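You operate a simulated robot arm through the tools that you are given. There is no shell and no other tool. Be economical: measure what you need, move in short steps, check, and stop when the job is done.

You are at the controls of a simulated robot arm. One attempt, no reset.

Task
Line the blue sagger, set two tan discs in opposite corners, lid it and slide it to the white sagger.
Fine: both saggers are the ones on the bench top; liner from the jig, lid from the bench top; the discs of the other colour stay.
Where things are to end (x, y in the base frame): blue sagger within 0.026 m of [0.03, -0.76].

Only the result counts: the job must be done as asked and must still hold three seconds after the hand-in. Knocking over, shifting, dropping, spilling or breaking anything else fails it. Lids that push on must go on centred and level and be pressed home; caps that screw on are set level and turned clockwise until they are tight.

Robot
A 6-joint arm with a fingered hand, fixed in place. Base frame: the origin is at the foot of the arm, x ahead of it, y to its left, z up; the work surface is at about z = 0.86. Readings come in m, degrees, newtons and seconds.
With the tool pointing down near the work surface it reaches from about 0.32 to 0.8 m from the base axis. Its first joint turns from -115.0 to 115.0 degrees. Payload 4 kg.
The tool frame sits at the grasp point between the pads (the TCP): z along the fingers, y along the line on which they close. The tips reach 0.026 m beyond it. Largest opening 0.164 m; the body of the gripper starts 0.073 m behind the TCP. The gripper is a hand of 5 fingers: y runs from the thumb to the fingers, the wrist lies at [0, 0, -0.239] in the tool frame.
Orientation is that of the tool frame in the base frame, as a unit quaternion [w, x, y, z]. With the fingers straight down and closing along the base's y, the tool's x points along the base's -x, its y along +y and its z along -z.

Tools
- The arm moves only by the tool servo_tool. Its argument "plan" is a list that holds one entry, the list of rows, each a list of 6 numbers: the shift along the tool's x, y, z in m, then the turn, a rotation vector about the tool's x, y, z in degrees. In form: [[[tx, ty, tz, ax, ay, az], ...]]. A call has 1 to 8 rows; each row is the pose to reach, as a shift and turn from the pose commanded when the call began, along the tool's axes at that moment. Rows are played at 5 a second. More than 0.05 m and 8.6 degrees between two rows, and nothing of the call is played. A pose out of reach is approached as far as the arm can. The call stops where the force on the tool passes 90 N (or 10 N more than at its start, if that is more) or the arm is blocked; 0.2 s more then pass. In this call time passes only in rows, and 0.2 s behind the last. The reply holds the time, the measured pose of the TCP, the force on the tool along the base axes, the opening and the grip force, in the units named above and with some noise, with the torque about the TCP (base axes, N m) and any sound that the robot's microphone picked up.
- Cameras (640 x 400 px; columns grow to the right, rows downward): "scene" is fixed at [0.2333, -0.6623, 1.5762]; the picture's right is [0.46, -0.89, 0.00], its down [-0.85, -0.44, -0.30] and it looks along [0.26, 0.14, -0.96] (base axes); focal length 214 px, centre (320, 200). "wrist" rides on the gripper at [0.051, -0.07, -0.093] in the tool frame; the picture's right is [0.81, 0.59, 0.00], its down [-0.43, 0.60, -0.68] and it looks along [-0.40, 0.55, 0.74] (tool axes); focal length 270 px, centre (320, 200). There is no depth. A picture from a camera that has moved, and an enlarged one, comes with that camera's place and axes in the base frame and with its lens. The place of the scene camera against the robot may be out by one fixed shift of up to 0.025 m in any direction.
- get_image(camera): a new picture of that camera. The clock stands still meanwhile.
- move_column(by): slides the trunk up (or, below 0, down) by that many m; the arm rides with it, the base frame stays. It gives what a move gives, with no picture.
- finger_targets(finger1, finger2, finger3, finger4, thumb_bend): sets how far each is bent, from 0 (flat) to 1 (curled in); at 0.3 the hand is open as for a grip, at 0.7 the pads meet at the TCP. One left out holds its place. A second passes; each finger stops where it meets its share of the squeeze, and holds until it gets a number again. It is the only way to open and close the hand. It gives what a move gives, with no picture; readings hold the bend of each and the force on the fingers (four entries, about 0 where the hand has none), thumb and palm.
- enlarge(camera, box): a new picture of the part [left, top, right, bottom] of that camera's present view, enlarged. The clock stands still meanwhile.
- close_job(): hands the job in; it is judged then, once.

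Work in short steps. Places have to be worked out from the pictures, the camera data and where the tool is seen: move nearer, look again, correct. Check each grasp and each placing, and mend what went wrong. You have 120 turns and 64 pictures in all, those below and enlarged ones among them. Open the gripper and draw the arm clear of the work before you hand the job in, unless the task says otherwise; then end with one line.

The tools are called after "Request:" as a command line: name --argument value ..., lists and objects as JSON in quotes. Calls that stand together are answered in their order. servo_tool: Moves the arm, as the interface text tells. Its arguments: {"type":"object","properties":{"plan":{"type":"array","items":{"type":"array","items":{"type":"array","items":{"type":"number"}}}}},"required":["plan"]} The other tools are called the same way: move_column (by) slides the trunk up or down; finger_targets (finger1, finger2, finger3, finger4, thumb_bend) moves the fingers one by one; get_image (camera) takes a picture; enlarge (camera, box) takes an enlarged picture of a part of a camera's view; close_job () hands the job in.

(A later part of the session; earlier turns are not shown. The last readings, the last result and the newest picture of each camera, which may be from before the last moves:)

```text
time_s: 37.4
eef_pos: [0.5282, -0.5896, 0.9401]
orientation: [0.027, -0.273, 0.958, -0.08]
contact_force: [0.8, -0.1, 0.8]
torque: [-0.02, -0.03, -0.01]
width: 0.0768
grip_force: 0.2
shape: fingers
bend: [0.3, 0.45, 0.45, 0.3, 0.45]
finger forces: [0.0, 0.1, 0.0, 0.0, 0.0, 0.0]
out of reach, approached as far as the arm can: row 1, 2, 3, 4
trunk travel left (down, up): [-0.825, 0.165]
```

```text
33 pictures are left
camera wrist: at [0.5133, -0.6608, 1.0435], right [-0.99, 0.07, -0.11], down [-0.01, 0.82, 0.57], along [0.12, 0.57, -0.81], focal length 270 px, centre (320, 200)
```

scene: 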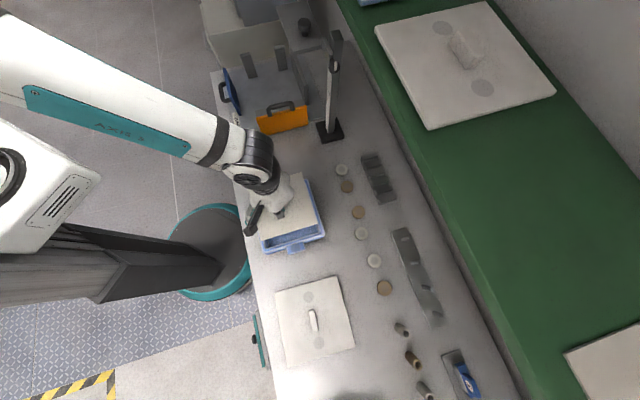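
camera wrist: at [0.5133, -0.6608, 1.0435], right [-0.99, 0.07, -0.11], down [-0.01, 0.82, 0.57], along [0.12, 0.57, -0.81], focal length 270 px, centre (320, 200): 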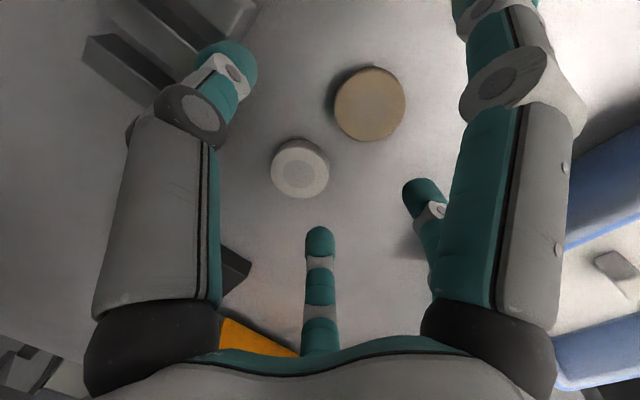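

The failure pattern fits a wrist-turn limit (tool y more than ~170° from the arm direction), not radial reach. I will use the opposite yaw (tool y at -45°), which suits discs, sagger and lid. First I level, raise and retreat a bit.

Request:
servo_tool --plan '[[[0.006, 0.01, -0.025, -2.5, 0.1, 0], [0.012, 0.02, -0.05, -5, 0.2, 0], [0.02, 0.03, -0.07, -7.5, 0.4, 0], [0.026, 0.039, -0.078, -9.7, 0.5, 0]]]'

Request:
servo_tool --plan '[[[0, 0, 0, 0, 0, 8.5], [0, 0, 0, 0, 0, 17], [0, 0, 0, 0, 0, 25.5], [0, 0, 0, 0, 0, 34], [0, 0, 0, 0, 0, 42.5], [0, 0, 0, 0, 0, 51], [0, 0, 0, 0, 0, 59.5], [0, 0, 0, 0, 0, 68]]]'

Request:
servo_tool --plan '[[[0, 0, 0, 0, 0, 8.5], [0, 0, 0, 0, 0, 17], [0, 0, 0, 0, 0, 25.5], [0, 0, 0, 0, 0, 34], [0, 0, 0, 0, 0, 42.5], [0, 0, 0, 0, 0, 51], [0, 0, 0, 0, 0, 59.5], [0, 0, 0, 0, 0, 68]]]'

```text
time_s: 38.4
eef_pos: [0.4875, -0.5526, 1.0136]
orientation: [-0.006, -0.266, 0.964, -0.002]
contact_force: [0.0, -1.2, 0.4]
torque: [0.01, 0.01, -0.01]
width: 0.0769
grip_force: 0.2
shape: fingers
bend: [0.3, 0.45, 0.45, 0.3, 0.45]
finger forces: [0.1, 0.0, 0.1, 0.0, 0.1, 0.0]
out of reach, approached as far as the arm can: row 3, 4
trunk travel left (down, up): [-0.825, 0.165]
```

```text
time_s: 40.2
eef_pos: [0.4882, -0.5539, 1.0121]
orientation: [0.001, 0.312, 0.95, 0.001]
contact_force: [0.4, -0.5, 0.2]
torque: [0.0, 0.0, 0.03]
width: 0.0768
grip_force: 0.0
shape: fingers
bend: [0.3, 0.45, 0.45, 0.3, 0.45]
finger forces: [0.1, 0.1, 0.0, 0.1, 0.0, 0.0]
trunk travel left (down, up): [-0.825, 0.165]
```

```text
time_s: 42.0
eef_pos: [0.4882, -0.5527, 1.0119]
orientation: [0.0, 0.79, 0.613, 0.0]
contact_force: [0.2, 0.5, -2.1]
torque: [0.0, -0.01, -0.01]
width: 0.077
grip_force: 0.0
shape: fingers
bend: [0.3, 0.45, 0.45, 0.3, 0.45]
finger forces: [0.0, 0.0, 0.0, 0.1, 0.0, 0.0]
trunk travel left (down, up): [-0.825, 0.165]
```

The turn works freely. I finish the turn to y≈-45° while moving over T1.

Request:
servo_tool --plan '[[[-0.013, 0.007, 0, 0, 0, 8], [-0.027, 0.014, 0, 0, 0, 16], [-0.041, 0.021, 0.01, 0, 0, 24], [-0.0541, 0.0276, 0.02, 0, 0, 30.6]]]'

Request:
get_image --camera "wrist"

```text
time_s: 43.0
eef_pos: [0.4996, -0.6134, 0.9933]
orientation: [0.0, 0.924, 0.383, -0.001]
contact_force: [0.5, 0.7, -0.8]
torque: [-0.01, -0.01, 0.03]
width: 0.0769
grip_force: 0.0
shape: fingers
bend: [0.3, 0.45, 0.45, 0.3, 0.45]
finger forces: [0.0, 0.1, 0.0, 0.0, 0.0, 0.0]
trunk travel left (down, up): [-0.825, 0.165]
```

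```text
32 pictures are left
camera wrist: at [0.4875, -0.5288, 1.0853], right [0.99, 0.16, 0.0], down [0.12, -0.73, 0.68], along [0.1, -0.67, -0.74], focal length 270 px, centre (320, 200)
```

wrist: 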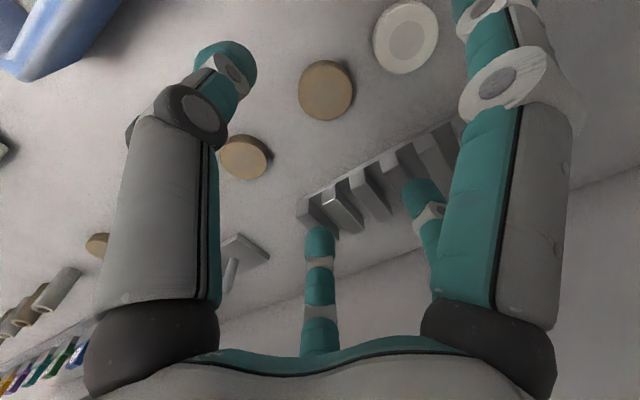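

T1 is at ≈(0.502,-0.607), almost below the TCP; the stepped rack is ≈0.07 m away on the finger side, so I set fingers 1/4 to 0.45 as well and descend to z≈0.90.

Request:
finger_targets --finger1 0.45 --finger4 0.45

Request:
servo_tool --plan '[[[0.002, -0.001, 0.03, 0, 0, 0], [0.004, -0.002, 0.06, 0, 0, 0], [0.0055, -0.0028, 0.08, 0, 0, 0], [0.0055, -0.0028, 0.092, 0, 0, 0]]]'

Request:
get_image --camera "wrist"

```text
time_s: 44.0
eef_pos: [0.4994, -0.6129, 0.9939]
orientation: [0.0, 0.923, 0.384, 0.0]
contact_force: [0.1, 0.1, 0.3]
torque: [0.03, -0.02, 0.0]
width: 0.0549
grip_force: 0.0
shape: fingers
bend: [0.45, 0.45, 0.45, 0.45, 0.45]
finger forces: [0.0, 0.0, 0.0, 0.0, 0.1, 0.0]
trunk travel left (down, up): [-0.825, 0.165]
```

```text
time_s: 45.0
eef_pos: [0.4986, -0.6008, 0.9036]
orientation: [0.0, 0.924, 0.384, 0.0]
contact_force: [-0.3, -0.1, 0.1]
torque: [-0.01, 0.02, -0.01]
width: 0.055
grip_force: 0.0
shape: fingers
bend: [0.45, 0.45, 0.45, 0.45, 0.45]
finger forces: [0.0, 0.0, 0.0, 0.1, 0.0, 0.0]
out of reach, approached as far as the arm can: row 3, 4
trunk travel left (down, up): [-0.825, 0.165]
```

```text
31 pictures are left
camera wrist: at [0.4859, -0.5158, 0.9961], right [0.99, 0.16, 0.0], down [0.12, -0.73, 0.68], along [0.11, -0.67, -0.74], focal length 270 px, centre (320, 200)
```

wrist: 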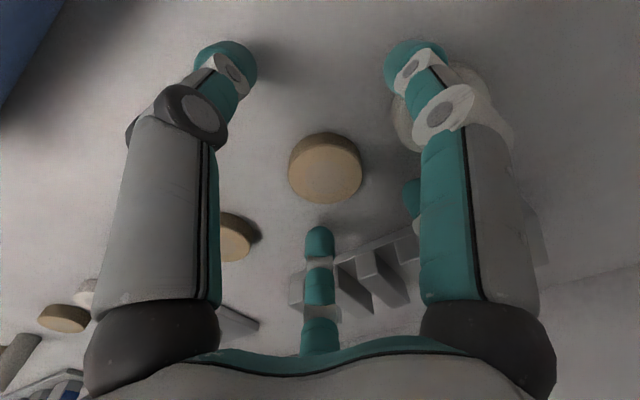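

Here the radial limit bites when the hand is low, so the shoulder is higher than the wrist: I raise the tool 10 cm and lower the trunk 10 cm.

Request:
servo_tool --plan '[[[0, 0, -0.04, 0, 0, 0], [0, 0, -0.08, 0, 0, 0], [0.002, 0.003, -0.1, 0, 0, 0]]]'

Request:
move_column --by -0.1

```text
time_s: 45.8
eef_pos: [0.5018, -0.6018, 1.002]
orientation: [0.0, 0.923, 0.384, 0.0]
contact_force: [0.4, -0.9, 0.5]
torque: [0.0, -0.01, 0.02]
width: 0.0548
grip_force: 0.0
shape: fingers
bend: [0.45, 0.45, 0.45, 0.45, 0.45]
finger forces: [0.0, 0.0, 0.0, 0.0, 0.0, 0.1]
trunk travel left (down, up): [-0.825, 0.165]
```

```text
time_s: 47.1
eef_pos: [0.5012, -0.6017, 0.9031]
orientation: [0.0, 0.923, 0.384, 0.0]
contact_force: [-0.2, 0.5, -0.2]
torque: [-0.01, -0.03, 0.01]
width: 0.0549
grip_force: 0.1
shape: fingers
bend: [0.45, 0.45, 0.45, 0.45, 0.45]
finger forces: [0.1, 0.0, 0.0, 0.1, 0.0, 0.0]
trunk travel left (down, up): [-0.725, 0.265]
```

Now shift the few mm onto T1's centre and go down to z≈0.892.

Request:
servo_tool --plan '[[[-0.001, 0.0025, 0.004, 0, 0, 0], [-0.0018, 0.0046, 0.008, 0, 0, 0], [-0.0018, 0.0046, 0.0115, 0, 0, 0]]]'

Request:
get_image --camera "wrist"

```text
time_s: 47.9
eef_pos: [0.5028, -0.607, 0.8938]
orientation: [0.002, 0.924, 0.383, -0.001]
contact_force: [0.4, -0.5, 13.8]
torque: [0.54, 0.22, 0.03]
width: 0.0548
grip_force: 6.7
shape: fingers
bend: [0.45, 0.45, 0.45, 0.45, 0.45]
finger forces: [4.8, 0.3, 0.0, 1.3, 7.3, 0.1]
trunk travel left (down, up): [-0.725, 0.265]
```

```text
30 pictures are left
camera wrist: at [0.4912, -0.5212, 0.9863], right [0.99, 0.16, 0.0], down [0.12, -0.72, 0.68], along [0.11, -0.67, -0.73], focal length 270 px, centre (320, 200)
```

wrist: 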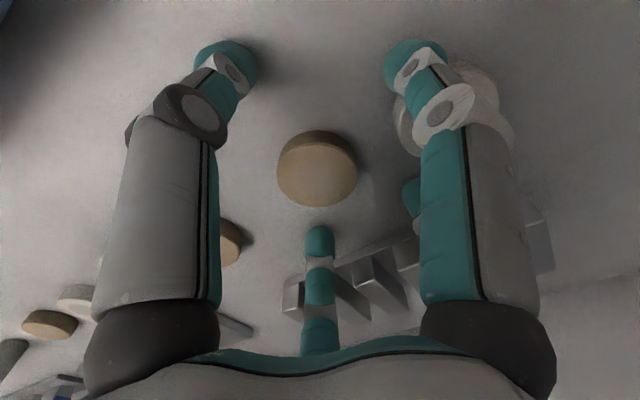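

Tips touch the bench (≈14 N). I lift 4 mm and close middle fingers and thumb.

Request:
servo_tool --plan '[[[0, 0, -0.004, 0, 0, 0]]]'

Request:
finger_targets --finger2 0.75 --finger3 0.75 --thumb_bend 0.75

Request:
get_image --camera "wrist"

```text
time_s: 48.3
eef_pos: [0.5038, -0.606, 0.8939]
orientation: [-0.001, 0.924, 0.383, 0.0]
contact_force: [0.3, -1.5, 4.6]
torque: [0.04, -0.15, -0.03]
width: 0.0548
grip_force: 2.2
shape: fingers
bend: [0.45, 0.45, 0.45, 0.45, 0.45]
finger forces: [2.6, 1.3, 0.6, 0.2, 0.3, 0.1]
trunk travel left (down, up): [-0.725, 0.265]
```

```text
time_s: 49.3
eef_pos: [0.5031, -0.6052, 0.8939]
orientation: [0.0, 0.924, 0.383, 0.0]
contact_force: [-0.2, -0.4, 2.4]
torque: [-0.03, 0.0, 0.0]
width: 0.042
grip_force: 18.1
shape: fingers
bend: [0.45, 0.6, 0.6, 0.45, 0.63]
finger forces: [0.0, 8.8, 10.4, 0.0, 16.5, 0.0]
trunk travel left (down, up): [-0.725, 0.265]
```

```text
29 pictures are left
camera wrist: at [0.491, -0.5202, 0.9868], right [0.99, 0.16, 0.0], down [0.12, -0.73, 0.68], along [0.11, -0.67, -0.74], focal length 270 px, centre (320, 200)
```

wrist: 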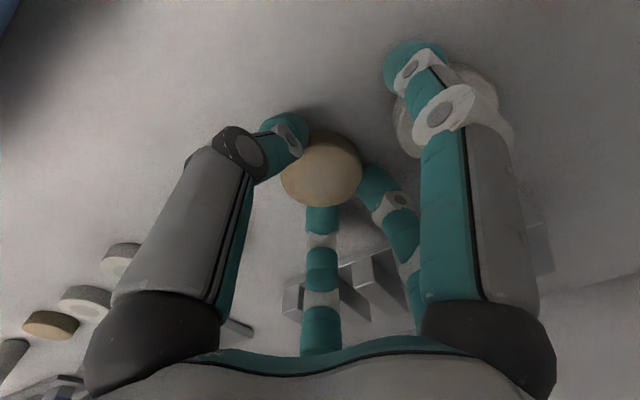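

Disc T1 is held (19 vs 16.5 N). I lift and carry it toward the sagger, to place it in the +y corner with the thumb pointing into the corner (tool y at -90°).

Request:
servo_tool --plan '[[[0, 0, -0.03, 0, 0, 0], [0, 0, -0.07, 0, 0, 0], [0, -0.03, -0.1, 0, 0, 7.5], [0, -0.075, -0.1, 0, 0, 15], [0, -0.12, -0.1, 0, 0, 22.5], [0, -0.165, -0.1, 0, 0, 30], [0, -0.21, -0.1, 0, 0, 37.5], [0, -0.25, -0.1, 0, 0, 45]]]'

Request:
get_image --camera "wrist"

```text
time_s: 51.1
eef_pos: [0.328, -0.4276, 0.9961]
orientation: [0.001, 1.0, 0.0, -0.001]
contact_force: [-0.2, 1.1, -0.3]
torque: [-0.03, -0.03, -0.01]
width: 0.042
grip_force: 17.2
shape: fingers
bend: [0.45, 0.6, 0.59, 0.45, 0.64]
finger forces: [0.0, 8.8, 9.2, 0.0, 15.8, 0.0]
trunk travel left (down, up): [-0.725, 0.265]
```

```text
28 pictures are left
camera wrist: at [0.3807, -0.3586, 1.0884], right [0.81, -0.59, 0.0], down [-0.43, -0.59, 0.68], along [-0.4, -0.55, -0.74], focal length 270 px, centre (320, 200)
```

wrist: 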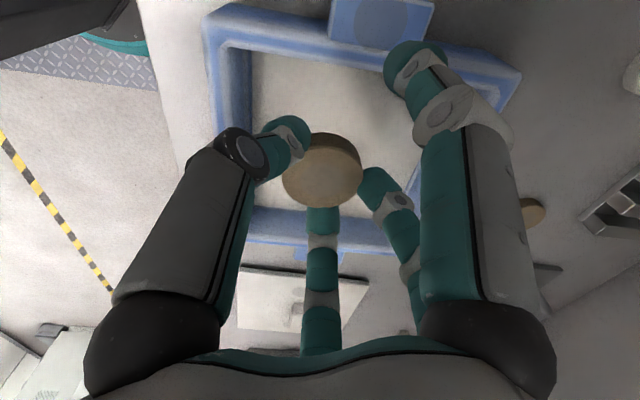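

Sagger corners C and D match the earlier measurements, so it hasn't moved. I go over the corner spot (0.313,-0.416) and descend to just above the liner.

Request:
servo_tool --plan '[[[-0.008, -0.006, 0.01, 0, 0, 0], [-0.015, -0.0116, 0.03, 0, 0, 0], [-0.015, -0.0116, 0.055, 0, 0, 0], [-0.015, -0.0116, 0.073, 0, 0, 0], [-0.015, -0.0116, 0.08, 0, 0, 0]]]'

Request:
get_image --camera "wrist"

```text
time_s: 52.1
eef_pos: [0.3195, -0.4265, 0.9468]
orientation: [0.013, 1.0, 0.002, 0.008]
contact_force: [6.3, 2.5, 58.9]
torque: [1.57, 3.78, -0.27]
width: 0.0409
grip_force: 46.2
shape: fingers
bend: [0.45, 0.6, 0.59, 0.37, 0.64]
finger forces: [1.6, 8.7, 9.2, 57.3, 15.7, 0.1]
trunk travel left (down, up): [-0.725, 0.265]
stopped in row 4: the force on the tool passed its limit at 110 N (the readings are from after the stop); the commanded pose is now the measured one
```

```text
27 pictures are left
camera wrist: at [0.37, -0.3531, 1.0376], right [0.81, -0.58, 0.03], down [-0.44, -0.58, 0.69], along [-0.38, -0.57, -0.73], focal length 270 px, centre (320, 200)
```

wrist: 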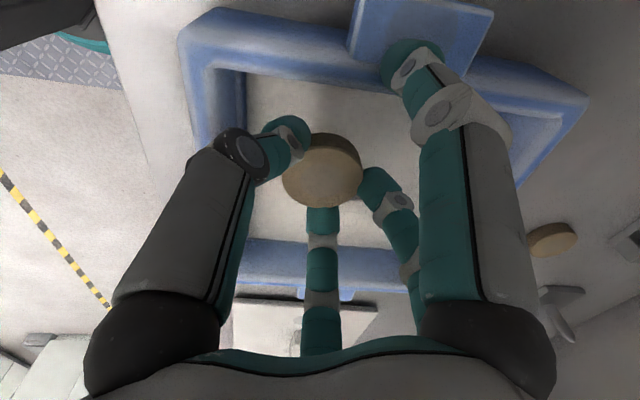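

Finger 4 landed on the tab: the five fingers are arranged as a star (72° apart), so 1 and 4 stick out sideways. I raise, re-level, then open 1 and 4 flat so they pass outside the sagger.

Request:
servo_tool --plan '[[[0, 0, -0.02, 0.7, -0.4, 0], [0, 0, -0.05, 1.5, -0.9, 0]]]'

Request:
finger_targets --finger1 0.0 --finger4 0.0

Request:
get_image --camera "wrist"

Request:
get_image --camera "scene"

```text
time_s: 52.7
eef_pos: [0.3156, -0.4222, 0.9888]
orientation: [-0.004, 1.0, 0.001, -0.003]
contact_force: [0.1, -0.6, 0.0]
torque: [-0.01, 0.0, 0.01]
width: 0.0415
grip_force: 17.1
shape: fingers
bend: [0.45, 0.6, 0.59, 0.44, 0.64]
finger forces: [0.0, 8.6, 9.2, 0.1, 15.8, 0.0]
trunk travel left (down, up): [-0.725, 0.265]
```

```text
time_s: 53.7
eef_pos: [0.3163, -0.4226, 0.989]
orientation: [-0.003, 1.0, 0.002, -0.003]
contact_force: [0.2, 0.0, -0.3]
torque: [-0.02, -0.01, 0.01]
width: 0.0992
grip_force: 17.1
shape: fingers
bend: [0.01, 0.6, 0.59, 0.01, 0.64]
finger forces: [0.0, 8.8, 9.1, 0.1, 15.7, 0.0]
trunk travel left (down, up): [-0.725, 0.265]
```

```text
26 pictures are left
camera wrist: at [0.3681, -0.3538, 1.0818], right [0.81, -0.59, -0.01], down [-0.43, -0.6, 0.68], along [-0.4, -0.54, -0.74], focal length 270 px, centre (320, 200)
```

wrist: 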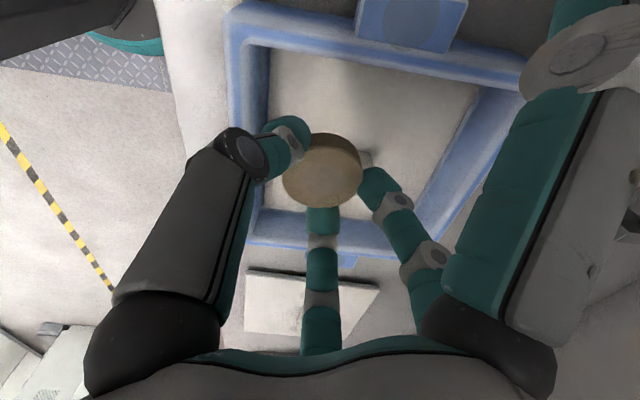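

```text
25 pictures are left
```

scene: 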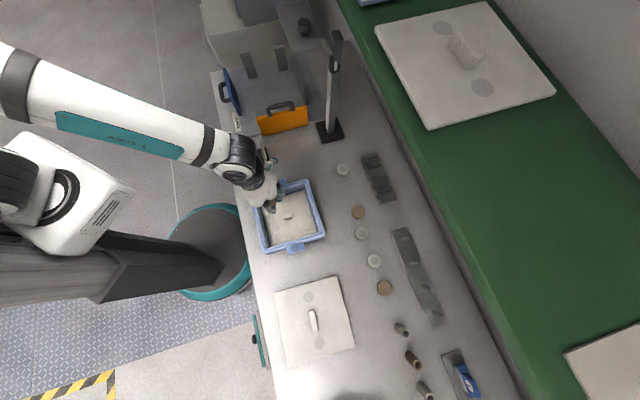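

Sagger still in place, liner good. I descend at (0.313,-0.4225), in two stages, watching the forces.

Request:
servo_tool --plan '[[[-0.002, 0, 0.02, 0, 0, 0], [-0.003, 0, 0.04, 0, 0, 0], [-0.003, 0, 0.06, 0, 0, 0], [-0.003, 0, 0.068, 0, 0, 0]]]'

```text
time_s: 54.7
eef_pos: [0.3133, -0.4218, 0.9224]
orientation: [-0.003, 1.0, 0.002, -0.002]
contact_force: [-0.3, 0.3, -0.6]
torque: [0.03, 0.02, 0.01]
width: 0.0998
grip_force: 17.5
shape: fingers
bend: [0.01, 0.6, 0.59, 0.01, 0.64]
finger forces: [0.0, 8.8, 9.2, 0.0, 15.8, 0.0]
trunk travel left (down, up): [-0.725, 0.265]
```

No contact. Next 7 mm, then finer.

Request:
servo_tool --plan '[[[0, 0, 0.004, 0, 0, 0], [0, 0, 0.008, 0, 0, 0]]]'

Request:
servo_tool --plan '[[[0, 0, 0.003, 0, 0, 0]]]'

```text
time_s: 55.3
eef_pos: [0.3129, -0.4226, 0.9147]
orientation: [-0.004, 1.0, 0.002, -0.003]
contact_force: [0.0, -0.8, -0.6]
torque: [0.02, 0.0, 0.0]
width: 0.0997
grip_force: 17.1
shape: fingers
bend: [0.01, 0.6, 0.59, 0.01, 0.64]
finger forces: [0.0, 8.6, 9.2, 0.0, 15.8, 0.0]
trunk travel left (down, up): [-0.725, 0.265]
```

```text
time_s: 55.7
eef_pos: [0.3132, -0.4216, 0.9111]
orientation: [-0.003, 1.0, 0.001, -0.003]
contact_force: [-0.7, 0.2, -0.2]
torque: [0.0, 0.01, -0.01]
width: 0.0993
grip_force: 16.8
shape: fingers
bend: [0.01, 0.6, 0.59, 0.01, 0.64]
finger forces: [0.0, 8.7, 9.2, 0.1, 15.8, 0.1]
trunk travel left (down, up): [-0.725, 0.265]
```

Request:
servo_tool --plan '[[[0, 0, 0.002, 0, 0, 0], [0, 0, 0.004, 0, 0, 0]]]'

```text
time_s: 56.3
eef_pos: [0.3139, -0.4221, 0.9084]
orientation: [-0.003, 1.0, 0.001, -0.001]
contact_force: [-0.6, 0.9, 10.6]
torque: [-0.24, 0.15, 0.01]
width: 0.0994
grip_force: 21.1
shape: fingers
bend: [0.01, 0.6, 0.59, 0.01, 0.64]
finger forces: [0.1, 9.0, 16.6, 0.0, 17.1, 0.0]
trunk travel left (down, up): [-0.725, 0.265]
```

The disc touches the liner (10 N). I release gently: fingers 2/3 to 0.5, thumb to 0.57, then lift.

Request:
finger_targets --finger2 0.52 --finger3 0.52 --thumb_bend 0.58

Request:
servo_tool --plan '[[[0, 0, -0.015, 0, 0, 0], [0, 0, -0.04, 0, 0, 0], [0, 0, -0.08, 0, 0, 0]]]'

Request:
get_image --camera "wrist"

```text
time_s: 57.3
eef_pos: [0.3127, -0.4214, 0.9082]
orientation: [-0.002, 1.0, 0.002, -0.002]
contact_force: [-0.4, 1.9, 19.2]
torque: [-0.48, -0.04, 0.03]
width: 0.0995
grip_force: 8.9
shape: fingers
bend: [0.01, 0.55, 0.54, 0.01, 0.57]
finger forces: [0.0, 9.9, 8.6, 0.1, 0.1, 0.0]
trunk travel left (down, up): [-0.725, 0.265]
```

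```text
time_s: 58.1
eef_pos: [0.3135, -0.422, 0.9872]
orientation: [-0.004, 1.0, 0.002, -0.002]
contact_force: [-0.6, -0.4, -0.8]
torque: [0.02, 0.0, 0.01]
width: 0.0993
grip_force: 0.0
shape: fingers
bend: [0.01, 0.52, 0.52, 0.01, 0.57]
finger forces: [0.1, 0.0, 0.0, 0.0, 0.0, 0.1]
trunk travel left (down, up): [-0.725, 0.265]
```

```text
24 pictures are left
camera wrist: at [0.3657, -0.354, 1.0797], right [0.81, -0.59, -0.01], down [-0.43, -0.6, 0.68], along [-0.4, -0.54, -0.74], focal length 270 px, centre (320, 200)
```

wrist: 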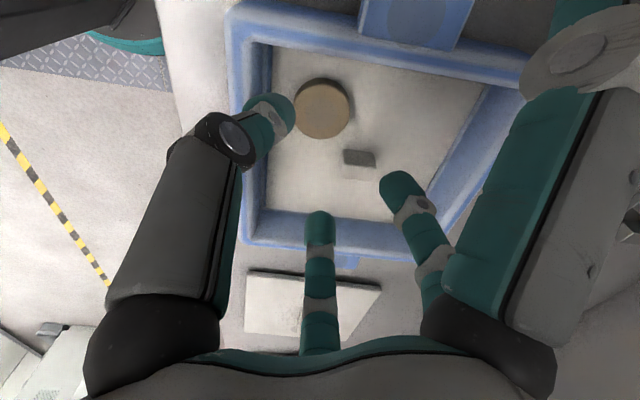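

Disc 1 lies well in the +y corner. Next T2 ≈(0.4387,-0.679). I set all fingers to 0.55 (compact), raise, turn and move there; then lower the trunk to gain reach.

Request:
servo_tool --plan '[[[0.0, 0.0, -0.03, 0, 0, -8.3], [0.01, 0.03, -0.06, 0, 0, -16.6], [0.025, 0.07, -0.08, 0, 0, -25], [0.045, 0.11, -0.1, 0, 0, -33.3], [0.065, 0.15, -0.11, 0, 0, -41.7], [0.085, 0.19, -0.11, 0, 0, -50], [0.105, 0.225, -0.11, 0, 0, -58.4], [0.12, 0.25, -0.11, 0, 0, -66.8]]]'

Request:
finger_targets --finger1 0.55 --finger2 0.55 --finger3 0.55 --finger4 0.55 --thumb_bend 0.55

Request:
move_column --by -0.1

```text
time_s: 59.9
eef_pos: [0.4185, -0.6372, 1.0775]
orientation: [0.001, 0.833, 0.553, -0.001]
contact_force: [0.4, 0.4, -0.4]
torque: [0.01, 0.03, 0.0]
width: 0.0993
grip_force: 0.0
shape: fingers
bend: [0.01, 0.52, 0.52, 0.01, 0.57]
finger forces: [0.0, 0.1, 0.0, 0.1, 0.0, 0.0]
out of reach, approached as far as the arm can: row 7, 8
trunk travel left (down, up): [-0.725, 0.265]
```

```text
time_s: 60.9
eef_pos: [0.4182, -0.6359, 1.0794]
orientation: [0.002, 0.834, 0.552, 0.0]
contact_force: [-0.3, 0.5, 0.2]
torque: [0.01, -0.02, -0.01]
width: 0.03
grip_force: 0.0
shape: fingers
bend: [0.55, 0.55, 0.55, 0.55, 0.55]
finger forces: [0.0, 0.0, 0.0, 0.1, 0.0, 0.0]
trunk travel left (down, up): [-0.725, 0.265]
```

```text
time_s: 62.2
eef_pos: [0.4181, -0.6373, 0.9785]
orientation: [0.002, 0.834, 0.552, 0.0]
contact_force: [0.4, -0.4, -0.8]
torque: [0.0, 0.01, -0.02]
width: 0.0302
grip_force: 0.1
shape: fingers
bend: [0.55, 0.55, 0.55, 0.55, 0.55]
finger forces: [0.0, 0.0, 0.0, 0.0, 0.0, 0.0]
trunk travel left (down, up): [-0.625, 0.365]
```

The best reach height relative to the trunk corresponds to trunk −0.1; I bring it back up 0.1 and then lower with a 7° outward tilt over T2.

Request:
move_column --by 0.1

Request:
servo_tool --plan '[[[0, 0, 0.04, -1, -0.7, 0], [0, 0, 0.08, -2, -1.4, 0], [-0.008, 0.009, 0.105, -3.5, -2.3, 0], [-0.015, 0.018, 0.125, -5, -3.3, 0], [-0.023, 0.027, 0.14, -5.8, -3.9, 0], [-0.0306, 0.0354, 0.145, -5.8, -3.9, 0]]]'

Request:
get_image --camera "wrist"

```text
time_s: 63.6
eef_pos: [0.4181, -0.6358, 1.0775]
orientation: [0.003, 0.834, 0.551, -0.001]
contact_force: [0.6, 0.6, 0.1]
torque: [0.01, -0.02, 0.01]
width: 0.0301
grip_force: 0.1
shape: fingers
bend: [0.55, 0.55, 0.55, 0.55, 0.55]
finger forces: [0.0, 0.0, 0.0, 0.1, 0.1, 0.0]
trunk travel left (down, up): [-0.725, 0.265]
```

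```text
time_s: 65.0
eef_pos: [0.4414, -0.6795, 0.9323]
orientation: [0.062, 0.832, 0.551, -0.001]
contact_force: [-0.3, 0.5, 0.5]
torque: [0.01, 0.0, 0.0]
width: 0.03
grip_force: 0.1
shape: fingers
bend: [0.55, 0.55, 0.55, 0.55, 0.55]
finger forces: [0.1, 0.0, 0.0, 0.0, 0.0, 0.0]
trunk travel left (down, up): [-0.725, 0.265]
```

```text
23 pictures are left
camera wrist: at [0.3913, -0.5962, 1.0133], right [0.86, 0.52, 0.0], down [0.33, -0.55, 0.76], along [0.4, -0.65, -0.65], focal length 270 px, centre (320, 200)
```

wrist: 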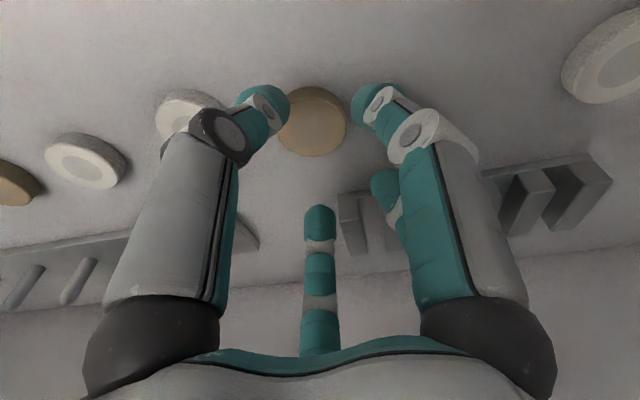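

T2 refined to (0.437,-0.680). I descend onto it.

Request:
servo_tool --plan '[[[0, -0.0025, 0.012, 0, 0, 0], [0, -0.005, 0.022, 0, 0, 0], [0, -0.0072, 0.031, 0, 0, 0], [0, -0.0076, 0.0345, 0, 0, 0]]]'

Request:
get_image --camera "wrist"

```text
time_s: 66.0
eef_pos: [0.4343, -0.6785, 0.8992]
orientation: [0.063, 0.832, 0.551, -0.002]
contact_force: [-0.5, 1.8, 8.1]
torque: [0.28, 0.13, 0.0]
width: 0.0303
grip_force: 4.4
shape: fingers
bend: [0.55, 0.55, 0.55, 0.55, 0.55]
finger forces: [4.5, 0.1, 0.1, 0.1, 4.1, 0.0]
trunk travel left (down, up): [-0.725, 0.265]
```

```text
22 pictures are left
camera wrist: at [0.3851, -0.5952, 0.9798], right [0.86, 0.52, 0.0], down [0.33, -0.55, 0.77], along [0.4, -0.65, -0.64], focal length 270 px, centre (320, 200)
```

wrist: 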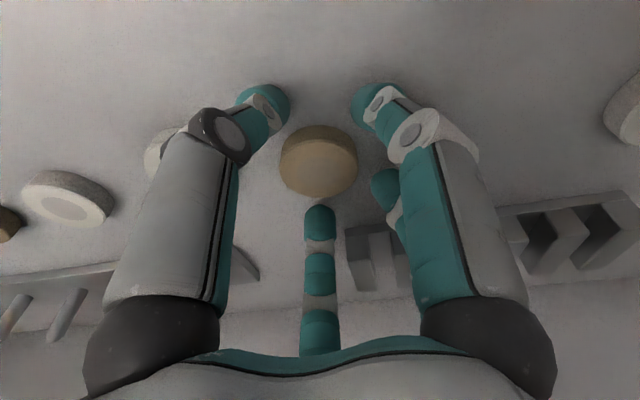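

Inner-side tips touch the bench lightly with the disc centred. I lift 2 mm and close thumb and fingers 2/3.

Request:
servo_tool --plan '[[[0, 0, -0.002, 0, 0, 0]]]'

Request:
finger_targets --finger2 0.75 --finger3 0.75 --thumb_bend 0.75

Request:
servo_tool --plan '[[[0, 0, -0.01, 0, 0, 0], [0, 0, -0.04, 0, 0, 0], [0, 0, -0.08, 0, 0, 0]]]'

Request:
get_image --camera "wrist"

```text
time_s: 66.4
eef_pos: [0.4338, -0.678, 0.8989]
orientation: [0.063, 0.832, 0.552, -0.001]
contact_force: [-0.4, -0.2, 1.7]
torque: [-0.02, 0.01, -0.01]
width: 0.0301
grip_force: 0.6
shape: fingers
bend: [0.55, 0.55, 0.55, 0.55, 0.55]
finger forces: [0.4, 0.0, 0.0, 0.0, 0.4, 0.0]
trunk travel left (down, up): [-0.725, 0.265]
```

```text
time_s: 67.4
eef_pos: [0.4347, -0.6772, 0.9029]
orientation: [0.063, 0.832, 0.551, -0.001]
contact_force: [-0.7, 0.3, 9.6]
torque: [-0.19, -0.18, -0.01]
width: 0.0226
grip_force: 19.7
shape: fingers
bend: [0.55, 0.6, 0.61, 0.55, 0.65]
finger forces: [0.0, 9.0, 13.8, 0.0, 15.7, 0.1]
trunk travel left (down, up): [-0.725, 0.265]
```

```text
time_s: 68.2
eef_pos: [0.4245, -0.6724, 0.9798]
orientation: [0.061, 0.832, 0.551, -0.001]
contact_force: [-0.6, 0.9, -0.2]
torque: [0.02, 0.0, -0.04]
width: 0.022
grip_force: 15.1
shape: fingers
bend: [0.55, 0.61, 0.61, 0.55, 0.67]
finger forces: [0.0, 8.6, 8.3, 0.0, 13.6, 0.0]
trunk travel left (down, up): [-0.725, 0.265]
```

```text
21 pictures are left
camera wrist: at [0.3764, -0.5897, 1.061], right [0.86, 0.51, 0.0], down [0.33, -0.56, 0.76], along [0.39, -0.65, -0.65], focal length 270 px, centre (320, 200)
```

wrist: 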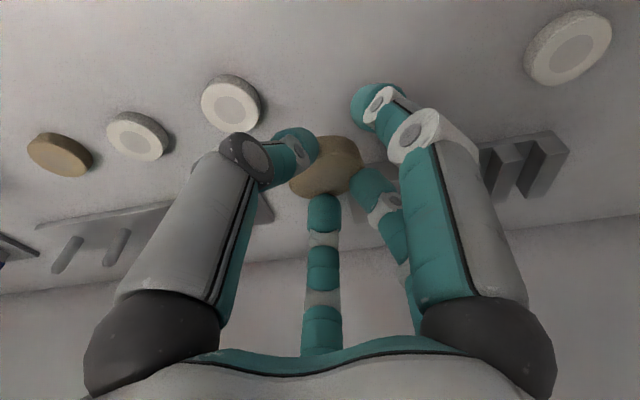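

Disc T2 is held. I flatten fingers 1/4, level the tool while moving inward, then turn so that the thumb will point to the -y corner.

Request:
servo_tool --plan '[[[0.014, -0.025, -0.01, 2, 1.3, 0], [0.028, -0.05, -0.02, 4, 2.6, 0], [0.043, -0.076, -0.031, 5.85, 3.95, 0]]]'

Request:
finger_targets --finger1 0.0 --finger4 0.0

Request:
servo_tool --plan '[[[0, 0, 0, 0, 0, -8.4], [0, 0, 0, 0, 0, -16.8], [0, 0, 0, 0, 0, -25.2], [0, 0, 0, 0, 0, -33.6], [0, 0, 0, 0, 0, -42], [0, 0, 0, 0, 0, -50.4], [0, 0, 0, 0, 0, -58.8], [0, 0, 0, 0, 0, -67.2]]]'

Request:
servo_tool --plan '[[[0, 0, 0, 0, 0, -8], [0, 0, 0, 0, 0, -16], [0, 0, 0, 0, 0, -24], [0, 0, 0, 0, 0, -32], [0, 0, 0, 0, 0, -40], [0, 0, 0, 0, 0, -46]]]'

```text
time_s: 69.0
eef_pos: [0.3739, -0.5972, 1.0006]
orientation: [0.0, 0.834, 0.552, -0.001]
contact_force: [0.3, -0.8, -0.7]
torque: [-0.02, 0.0, 0.02]
width: 0.0222
grip_force: 15.6
shape: fingers
bend: [0.55, 0.61, 0.61, 0.55, 0.67]
finger forces: [0.0, 8.5, 8.4, 0.0, 13.5, 0.0]
trunk travel left (down, up): [-0.725, 0.265]
```

```text
time_s: 70.0
eef_pos: [0.3743, -0.5977, 1.001]
orientation: [0.0, 0.834, 0.552, -0.001]
contact_force: [0.3, -0.5, -0.3]
torque: [0.04, 0.0, -0.03]
width: 0.1
grip_force: 15.3
shape: fingers
bend: [0.01, 0.61, 0.61, 0.01, 0.67]
finger forces: [0.0, 8.5, 8.3, 0.0, 13.6, 0.0]
trunk travel left (down, up): [-0.725, 0.265]
```

```text
time_s: 71.8
eef_pos: [0.3739, -0.5985, 0.9985]
orientation: [0.0, 0.388, 0.921, -0.002]
contact_force: [-0.2, 0.5, -0.6]
torque: [-0.02, 0.01, 0.02]
width: 0.1
grip_force: 14.8
shape: fingers
bend: [0.01, 0.61, 0.61, 0.01, 0.67]
finger forces: [0.0, 8.4, 8.3, 0.0, 13.6, 0.1]
trunk travel left (down, up): [-0.725, 0.265]
```

```text
time_s: 73.2
eef_pos: [0.3737, -0.5989, 0.9992]
orientation: [0.0, -0.002, 1.0, 0.0]
contact_force: [-0.8, 0.0, -0.3]
torque: [-0.03, -0.01, 0.01]
width: 0.0998
grip_force: 15.1
shape: fingers
bend: [0.01, 0.61, 0.61, 0.01, 0.67]
finger forces: [0.1, 8.5, 8.4, 0.1, 13.5, 0.0]
trunk travel left (down, up): [-0.725, 0.265]
```

Turn done. Move over the -y corner spot (0.313,-0.539) and descend to z≈0.93.

Request:
servo_tool --plan '[[[0.02, 0.02, 0.0, 0, 0, 0], [0.04, 0.04, 0.0, 0, 0, 0], [0.061, 0.06, 0.01, 0, 0, 0], [0.061, 0.06, 0.04, 0, 0, 0], [0.061, 0.06, 0.065, 0, 0, 0]]]'

Request:
get_image --camera "wrist"

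```text
time_s: 74.4
eef_pos: [0.314, -0.5396, 0.9347]
orientation: [0.0, -0.002, 1.0, -0.001]
contact_force: [0.2, -0.3, 0.1]
torque: [-0.01, -0.01, 0.03]
width: 0.1004
grip_force: 15.3
shape: fingers
bend: [0.01, 0.61, 0.61, 0.01, 0.67]
finger forces: [0.0, 8.4, 8.4, 0.1, 13.6, 0.1]
trunk travel left (down, up): [-0.725, 0.265]
```

```text
20 pictures are left
camera wrist: at [0.2642, -0.6088, 1.0265], right [-0.81, 0.59, 0.0], down [0.43, 0.6, 0.68], along [0.4, 0.55, -0.74], focal length 270 px, centre (320, 200)
```

wrist: 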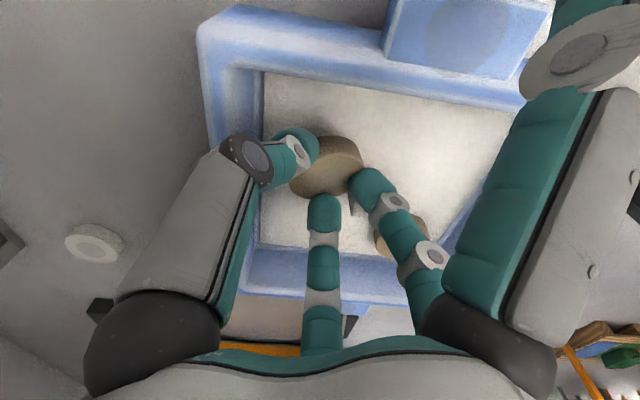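

Position looks right; I nudge 3 mm toward the corner and go down in small steps.

Request:
servo_tool --plan '[[[0, -0.003, 0.008, 0, 0, 0], [0, -0.003, 0.016, 0, 0, 0], [0, -0.003, 0.02, 0, 0, 0]]]'

Request:
servo_tool --plan '[[[0, 0, 0.002, 0, 0, 0], [0, 0, 0.004, 0, 0, 0]]]'

```text
time_s: 75.2
eef_pos: [0.3125, -0.5421, 0.9196]
orientation: [0.002, -0.001, 1.0, -0.004]
contact_force: [-0.1, 3.7, 33.8]
torque: [1.01, 0.05, 0.04]
width: 0.0997
grip_force: 32.4
shape: fingers
bend: [0.01, 0.61, 0.61, 0.01, 0.66]
finger forces: [0.0, 27.2, 22.3, 0.1, 15.4, 0.0]
trunk travel left (down, up): [-0.725, 0.265]
```

```text
time_s: 75.8
eef_pos: [0.3131, -0.5407, 0.9171]
orientation: [0.003, -0.002, 1.0, -0.007]
contact_force: [1.3, 6.4, 61.1]
torque: [1.72, -0.13, 0.09]
width: 0.0995
grip_force: 60.4
shape: fingers
bend: [0.01, 0.61, 0.6, 0.01, 0.64]
finger forces: [0.1, 50.6, 52.8, 0.0, 16.4, 0.0]
trunk travel left (down, up): [-0.725, 0.265]
```

The disc (held slightly tilted) touches on the finger side. I back off 4 mm and release.

Request:
servo_tool --plan '[[[0, 0, -0.004, 0, 0, 0]]]'

Request:
finger_targets --finger2 0.53 --finger3 0.53 --thumb_bend 0.58

Request:
servo_tool --plan '[[[0, 0, -0.015, 0, 0, 0], [0, 0, -0.04, 0, 0, 0], [0, 0, -0.08, 0, 0, 0]]]'

Request:
get_image --camera "wrist"

```text
time_s: 76.2
eef_pos: [0.3113, -0.5398, 0.9183]
orientation: [0.001, -0.002, 1.0, -0.003]
contact_force: [0.3, 2.3, 43.8]
torque: [1.1, -0.18, -0.01]
width: 0.0996
grip_force: 45.4
shape: fingers
bend: [0.01, 0.61, 0.6, 0.01, 0.64]
finger forces: [0.1, 34.6, 39.9, 0.0, 16.1, 0.0]
trunk travel left (down, up): [-0.725, 0.265]
```

```text
time_s: 77.2
eef_pos: [0.312, -0.5407, 0.9153]
orientation: [-0.001, -0.001, 1.0, -0.002]
contact_force: [-0.5, -0.2, 9.8]
torque: [0.22, -0.15, 0.02]
width: 0.0992
grip_force: 5.0
shape: fingers
bend: [0.01, 0.53, 0.55, 0.01, 0.57]
finger forces: [0.0, 0.1, 10.2, 0.1, 0.0, 0.0]
trunk travel left (down, up): [-0.725, 0.265]
```

```text
time_s: 78.0
eef_pos: [0.3131, -0.5425, 0.9966]
orientation: [0.0, -0.002, 1.0, -0.001]
contact_force: [-0.2, 0.3, -0.6]
torque: [0.0, -0.03, -0.01]
width: 0.0993
grip_force: 0.1
shape: fingers
bend: [0.01, 0.53, 0.53, 0.01, 0.57]
finger forces: [0.1, 0.0, 0.0, 0.0, 0.0, 0.0]
trunk travel left (down, up): [-0.725, 0.265]
```

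```text
19 pictures are left
camera wrist: at [0.264, -0.6117, 1.0891], right [-0.81, 0.59, 0.0], down [0.43, 0.6, 0.68], along [0.4, 0.55, -0.74], focal length 270 px, centre (320, 200)
```

wrist: 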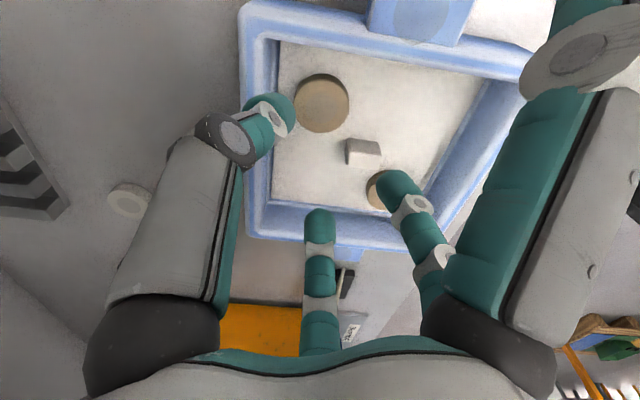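

Both tan discs lie flat in opposite corners. Now the lid: I move over it (≈(0.08,-0.70)) while turning toward y=-45° so the hand closes across its handle.

Request:
servo_tool --plan '[[[0.028, -0.018, -0.03, 0, 0, 8.4], [0.057, -0.037, -0.045, 0, 0, 16.8], [0.085, -0.055, -0.055, 0, 0, 25.2], [0.114, -0.074, -0.063, 0, 0, 33.6], [0.142, -0.092, -0.063, 0, 0, 42], [0.171, -0.111, -0.063, 0, 0, 50.4], [0.2, -0.13, -0.063, 0, 0, 58.8], [0.228, -0.148, -0.063, 0, 0, 67.2]]]'

Request:
servo_tool --plan '[[[0, 0, 0, 0, 0, 8.5], [0, 0, 0, 0, 0, 17], [0, 0, 0, 0, 0, 25.5], [0, 0, 0, 0, 0, 34], [0, 0, 0, 0, 0, 42.5], [0, 0, 0, 0, 0, 51], [0, 0, 0, 0, 0, 59.5], [0, 0, 0, 0, 0, 67.8]]]'

Request:
finger_targets --finger1 0.3 --finger2 0.45 --finger3 0.45 --finger4 0.3 --thumb_bend 0.45

Request:
get_image --camera "wrist"

```text
time_s: 79.8
eef_pos: [0.0835, -0.6886, 1.0615]
orientation: [0.001, 0.553, 0.833, -0.001]
contact_force: [-0.7, -0.2, -0.4]
torque: [0.01, -0.02, -0.01]
width: 0.0993
grip_force: 0.0
shape: fingers
bend: [0.01, 0.53, 0.53, 0.01, 0.57]
finger forces: [0.0, 0.0, 0.0, 0.0, 0.1, 0.0]
trunk travel left (down, up): [-0.725, 0.265]
```

```text
time_s: 81.6
eef_pos: [0.0852, -0.6918, 1.0588]
orientation: [0.002, 0.924, 0.383, 0.0]
contact_force: [0.4, 0.0, 0.2]
torque: [0.01, 0.0, 0.01]
width: 0.0989
grip_force: 0.1
shape: fingers
bend: [0.01, 0.53, 0.53, 0.01, 0.57]
finger forces: [0.0, 0.0, 0.0, 0.0, 0.0, 0.0]
trunk travel left (down, up): [-0.725, 0.265]
```

```text
time_s: 82.6
eef_pos: [0.0851, -0.6902, 1.0589]
orientation: [0.001, 0.923, 0.384, 0.0]
contact_force: [0.8, 0.7, 0.0]
torque: [-0.01, 0.0, -0.01]
width: 0.077
grip_force: 0.2
shape: fingers
bend: [0.3, 0.45, 0.45, 0.3, 0.45]
finger forces: [0.0, 0.0, 0.0, 0.0, 0.0, 0.0]
trunk travel left (down, up): [-0.725, 0.265]
```

```text
18 pictures are left
camera wrist: at [0.0729, -0.605, 1.1503], right [0.99, 0.16, 0.0], down [0.12, -0.72, 0.68], along [0.11, -0.67, -0.73], focal length 270 px, centre (320, 200)
```

wrist: 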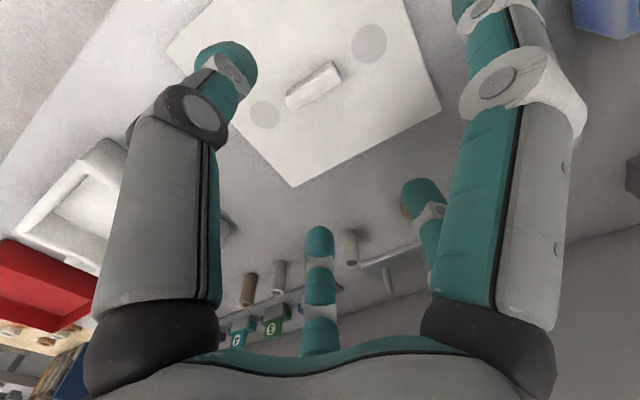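

White sagger is visible further on (upper left). Lid: centre ≈(0.081,-0.700), side ≈0.196, yaw ≈42.7° (2.4° off the sagger), handle top z≈0.895. I align to the handle and descend.

Request:
servo_tool --plan '[[[-0.004, 0.002, 0.035, 0, 0, 1.2], [-0.0085, 0.0042, 0.07, 0, 0, 2.5], [-0.0085, 0.0042, 0.105, 0, 0, 2.5], [-0.0085, 0.0042, 0.135, 0, 0, 2.5], [-0.0085, 0.0042, 0.148, 0, 0, 2.5]]]'

Request:
get_image --camera "wrist"

```text
time_s: 83.8
eef_pos: [0.0821, -0.7001, 0.9105]
orientation: [0.004, 0.932, 0.364, -0.001]
contact_force: [-0.4, -1.1, 15.9]
torque: [0.6, 0.37, 0.01]
width: 0.0771
grip_force: 8.1
shape: fingers
bend: [0.3, 0.45, 0.45, 0.3, 0.45]
finger forces: [0.0, 2.8, 0.0, 0.1, 13.4, 0.0]
trunk travel left (down, up): [-0.725, 0.265]
```

```text
17 pictures are left
camera wrist: at [0.0731, -0.6137, 1.0018], right [0.99, 0.12, 0.0], down [0.09, -0.73, 0.68], along [0.08, -0.68, -0.73], focal length 270 px, centre (320, 200)
```

wrist: 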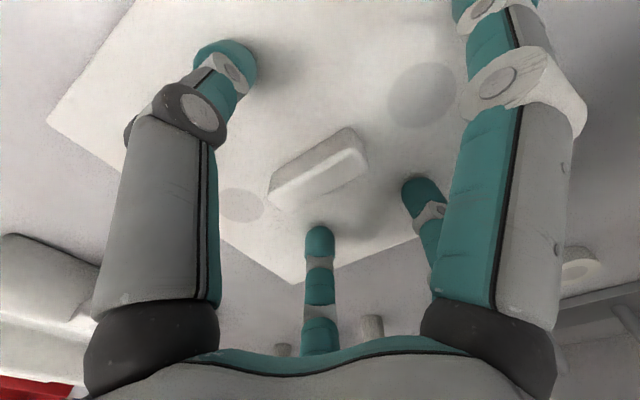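

Thumb tip touches the lid surface; the handle is centred below the TCP. I lift 4 mm and grip.

Request:
servo_tool --plan '[[[0, 0, -0.004, 0, 0, 0]]]'

Request:
finger_targets --finger2 0.8 --finger3 0.8 --thumb_bend 0.8

Request:
servo_tool --plan '[[[0, 0, -0.01, 0, 0, 0], [0, 0, -0.03, 0, 0, 0], [0, 0, -0.06, 0, 0, 0], [0, 0, -0.09, 0, 0, 0]]]'

Request:
get_image --camera "wrist"

```text
time_s: 84.2
eef_pos: [0.0824, -0.6989, 0.9096]
orientation: [0.0, 0.931, 0.364, 0.0]
contact_force: [-0.1, -0.4, 0.6]
torque: [-0.02, -0.03, -0.02]
width: 0.0771
grip_force: 0.2
shape: fingers
bend: [0.3, 0.45, 0.45, 0.3, 0.45]
finger forces: [0.1, 0.5, 0.3, 0.1, 0.0, 0.0]
trunk travel left (down, up): [-0.725, 0.265]
```

```text
time_s: 85.2
eef_pos: [0.081, -0.6986, 0.9121]
orientation: [0.001, 0.931, 0.364, -0.001]
contact_force: [0.9, 0.1, -0.6]
torque: [-0.06, -0.04, 0.01]
width: 0.0722
grip_force: 15.5
shape: fingers
bend: [0.3, 0.65, 0.65, 0.3, 0.67]
finger forces: [0.1, 7.7, 7.7, 0.0, 15.6, 0.0]
trunk travel left (down, up): [-0.725, 0.265]
```

```text
time_s: 86.2
eef_pos: [0.0811, -0.7002, 1.0043]
orientation: [-0.001, 0.932, 0.364, 0.0]
contact_force: [-0.9, -0.1, -5.0]
torque: [0.06, -0.02, 0.0]
width: 0.0724
grip_force: 15.6
shape: fingers
bend: [0.3, 0.65, 0.65, 0.3, 0.67]
finger forces: [0.1, 8.2, 7.9, 0.0, 15.6, 0.0]
trunk travel left (down, up): [-0.725, 0.265]
```

```text
16 pictures are left
camera wrist: at [0.0726, -0.6144, 1.0963], right [0.99, 0.12, 0.0], down [0.09, -0.73, 0.68], along [0.08, -0.67, -0.74], focal length 270 px, centre (320, 200)
```

wrist: 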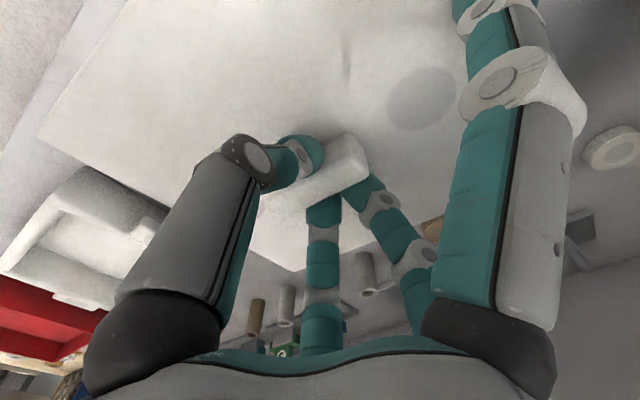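

Lid is held (5 N weight), perhaps a few degrees tilted about the handle. I carry it over the sagger, turning it the 2.4° to match.

Request:
servo_tool --plan '[[[0.04, 0, -0.01, 0, 0, 0], [0.08, -0.001, -0.015, 0, 0, -0.5], [0.12, -0.001, -0.015, 0, 0, -1], [0.16, -0.002, -0.015, 0, 0, -1.5], [0.2, -0.002, -0.015, 0, 0, -2], [0.24, -0.003, -0.015, 0, 0, -2.4], [0.28, -0.003, -0.015, 0, 0, -2.4], [0.3194, -0.0034, -0.015, 0, 0, -2.4]]]'

Request:
get_image --camera "wrist"

Request:
enlarge --camera "scene" --box '[230, 150, 350, 260]'

```text
time_s: 88.0
eef_pos: [0.3156, -0.4809, 1.0156]
orientation: [0.002, 0.924, 0.384, -0.001]
contact_force: [0.4, 0.6, -4.2]
torque: [-0.01, 0.03, -0.03]
width: 0.0728
grip_force: 15.4
shape: fingers
bend: [0.3, 0.65, 0.65, 0.3, 0.67]
finger forces: [0.0, 7.9, 7.8, 0.1, 15.3, 0.0]
trunk travel left (down, up): [-0.725, 0.265]
```

```text
15 pictures are left
camera wrist: at [0.3027, -0.3952, 1.1084], right [0.99, 0.16, 0.0], down [0.12, -0.72, 0.68], along [0.11, -0.67, -0.73], focal length 270 px, centre (320, 200)
```

wrist: 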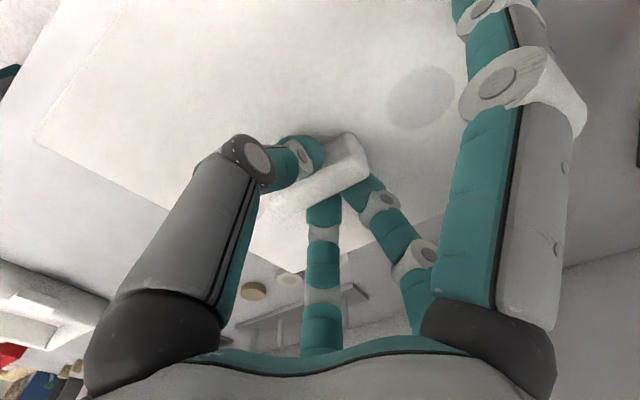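

```text
3.64 times, centred on (290, 205) of scene
camera zoom: at [0.2333, -0.6623, 1.5762], right [0.46, -0.89, 0.0], down [-0.85, -0.44, -0.3], along [0.26, 0.14, -0.96], focal length 780 px, centre (429, 182)
```

zoom: 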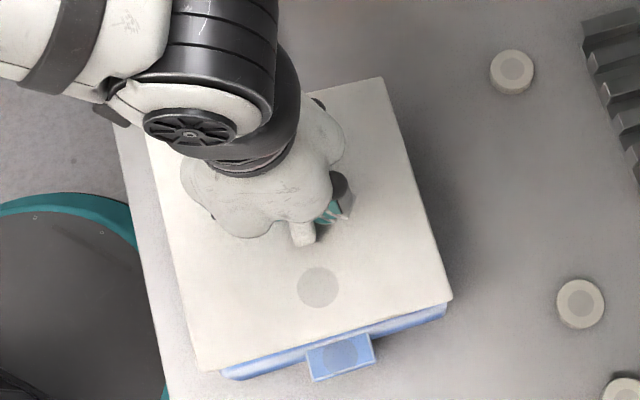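

The wrist view shows the lid tilted ~5–6° (finger side low), and scene puts its centre within ~4 mm of the sagger's. I tilt the tool −5° about x to level it, correct the offset, and lower to just above the rim.

Request:
servo_tool --plan '[[[0.001, -0.003, 0.0, -2.5, 0, -0.4], [0.002, -0.0066, 0.015, -5, 0, -0.8], [0.002, -0.0066, 0.03, -5, 0, -0.8], [0.002, -0.0066, 0.045, -5, 0, -0.8]]]'

Request:
enlarge --camera "scene" --box '[230, 150, 350, 260]'

```text
time_s: 89.0
eef_pos: [0.3114, -0.4763, 0.9716]
orientation: [0.041, 0.92, 0.39, 0.017]
contact_force: [-0.5, 0.2, -4.5]
torque: [0.04, 0.01, 0.03]
width: 0.0726
grip_force: 16.0
shape: fingers
bend: [0.3, 0.65, 0.65, 0.3, 0.67]
finger forces: [0.0, 8.0, 7.9, 0.0, 15.6, 0.1]
trunk travel left (down, up): [-0.725, 0.265]
```

```text
3.64 times, centred on (290, 205) of scene
camera zoom: at [0.2333, -0.6623, 1.5762], right [0.46, -0.89, 0.0], down [-0.85, -0.44, -0.3], along [0.26, 0.14, -0.96], focal length 780 px, centre (429, 182)
```

zoom: 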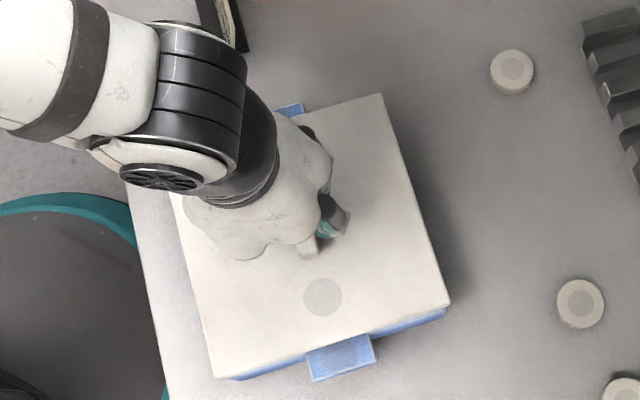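

Lid now centred within ~1 mm and level over the sagger. I lower it in small steps.

Request:
servo_tool --plan '[[[0, -0.0004, 0.005, 0, 0, 0], [0, -0.0009, 0.01, 0, 0, 0], [0, -0.0012, 0.014, 0, 0, 0]]]'

Request:
servo_tool --plan '[[[0, -0.0002, 0.003, 0, 0, 0], [0, -0.0004, 0.005, 0, 0, 0]]]'

```text
time_s: 89.8
eef_pos: [0.3108, -0.4761, 0.9603]
orientation: [0.041, 0.92, 0.39, 0.016]
contact_force: [0.0, 0.0, -4.0]
torque: [-0.05, -0.02, -0.04]
width: 0.0726
grip_force: 15.6
shape: fingers
bend: [0.3, 0.65, 0.65, 0.3, 0.67]
finger forces: [0.0, 7.9, 7.8, 0.0, 15.3, 0.0]
trunk travel left (down, up): [-0.725, 0.265]
```

```text
time_s: 90.4
eef_pos: [0.3118, -0.4759, 0.9544]
orientation: [0.044, 0.92, 0.389, 0.017]
contact_force: [-1.4, 0.9, 11.7]
torque: [-0.08, -0.07, 0.04]
width: 0.0723
grip_force: 19.3
shape: fingers
bend: [0.3, 0.65, 0.65, 0.3, 0.67]
finger forces: [0.1, 9.0, 9.4, 0.0, 19.8, 0.0]
trunk travel left (down, up): [-0.725, 0.265]
```

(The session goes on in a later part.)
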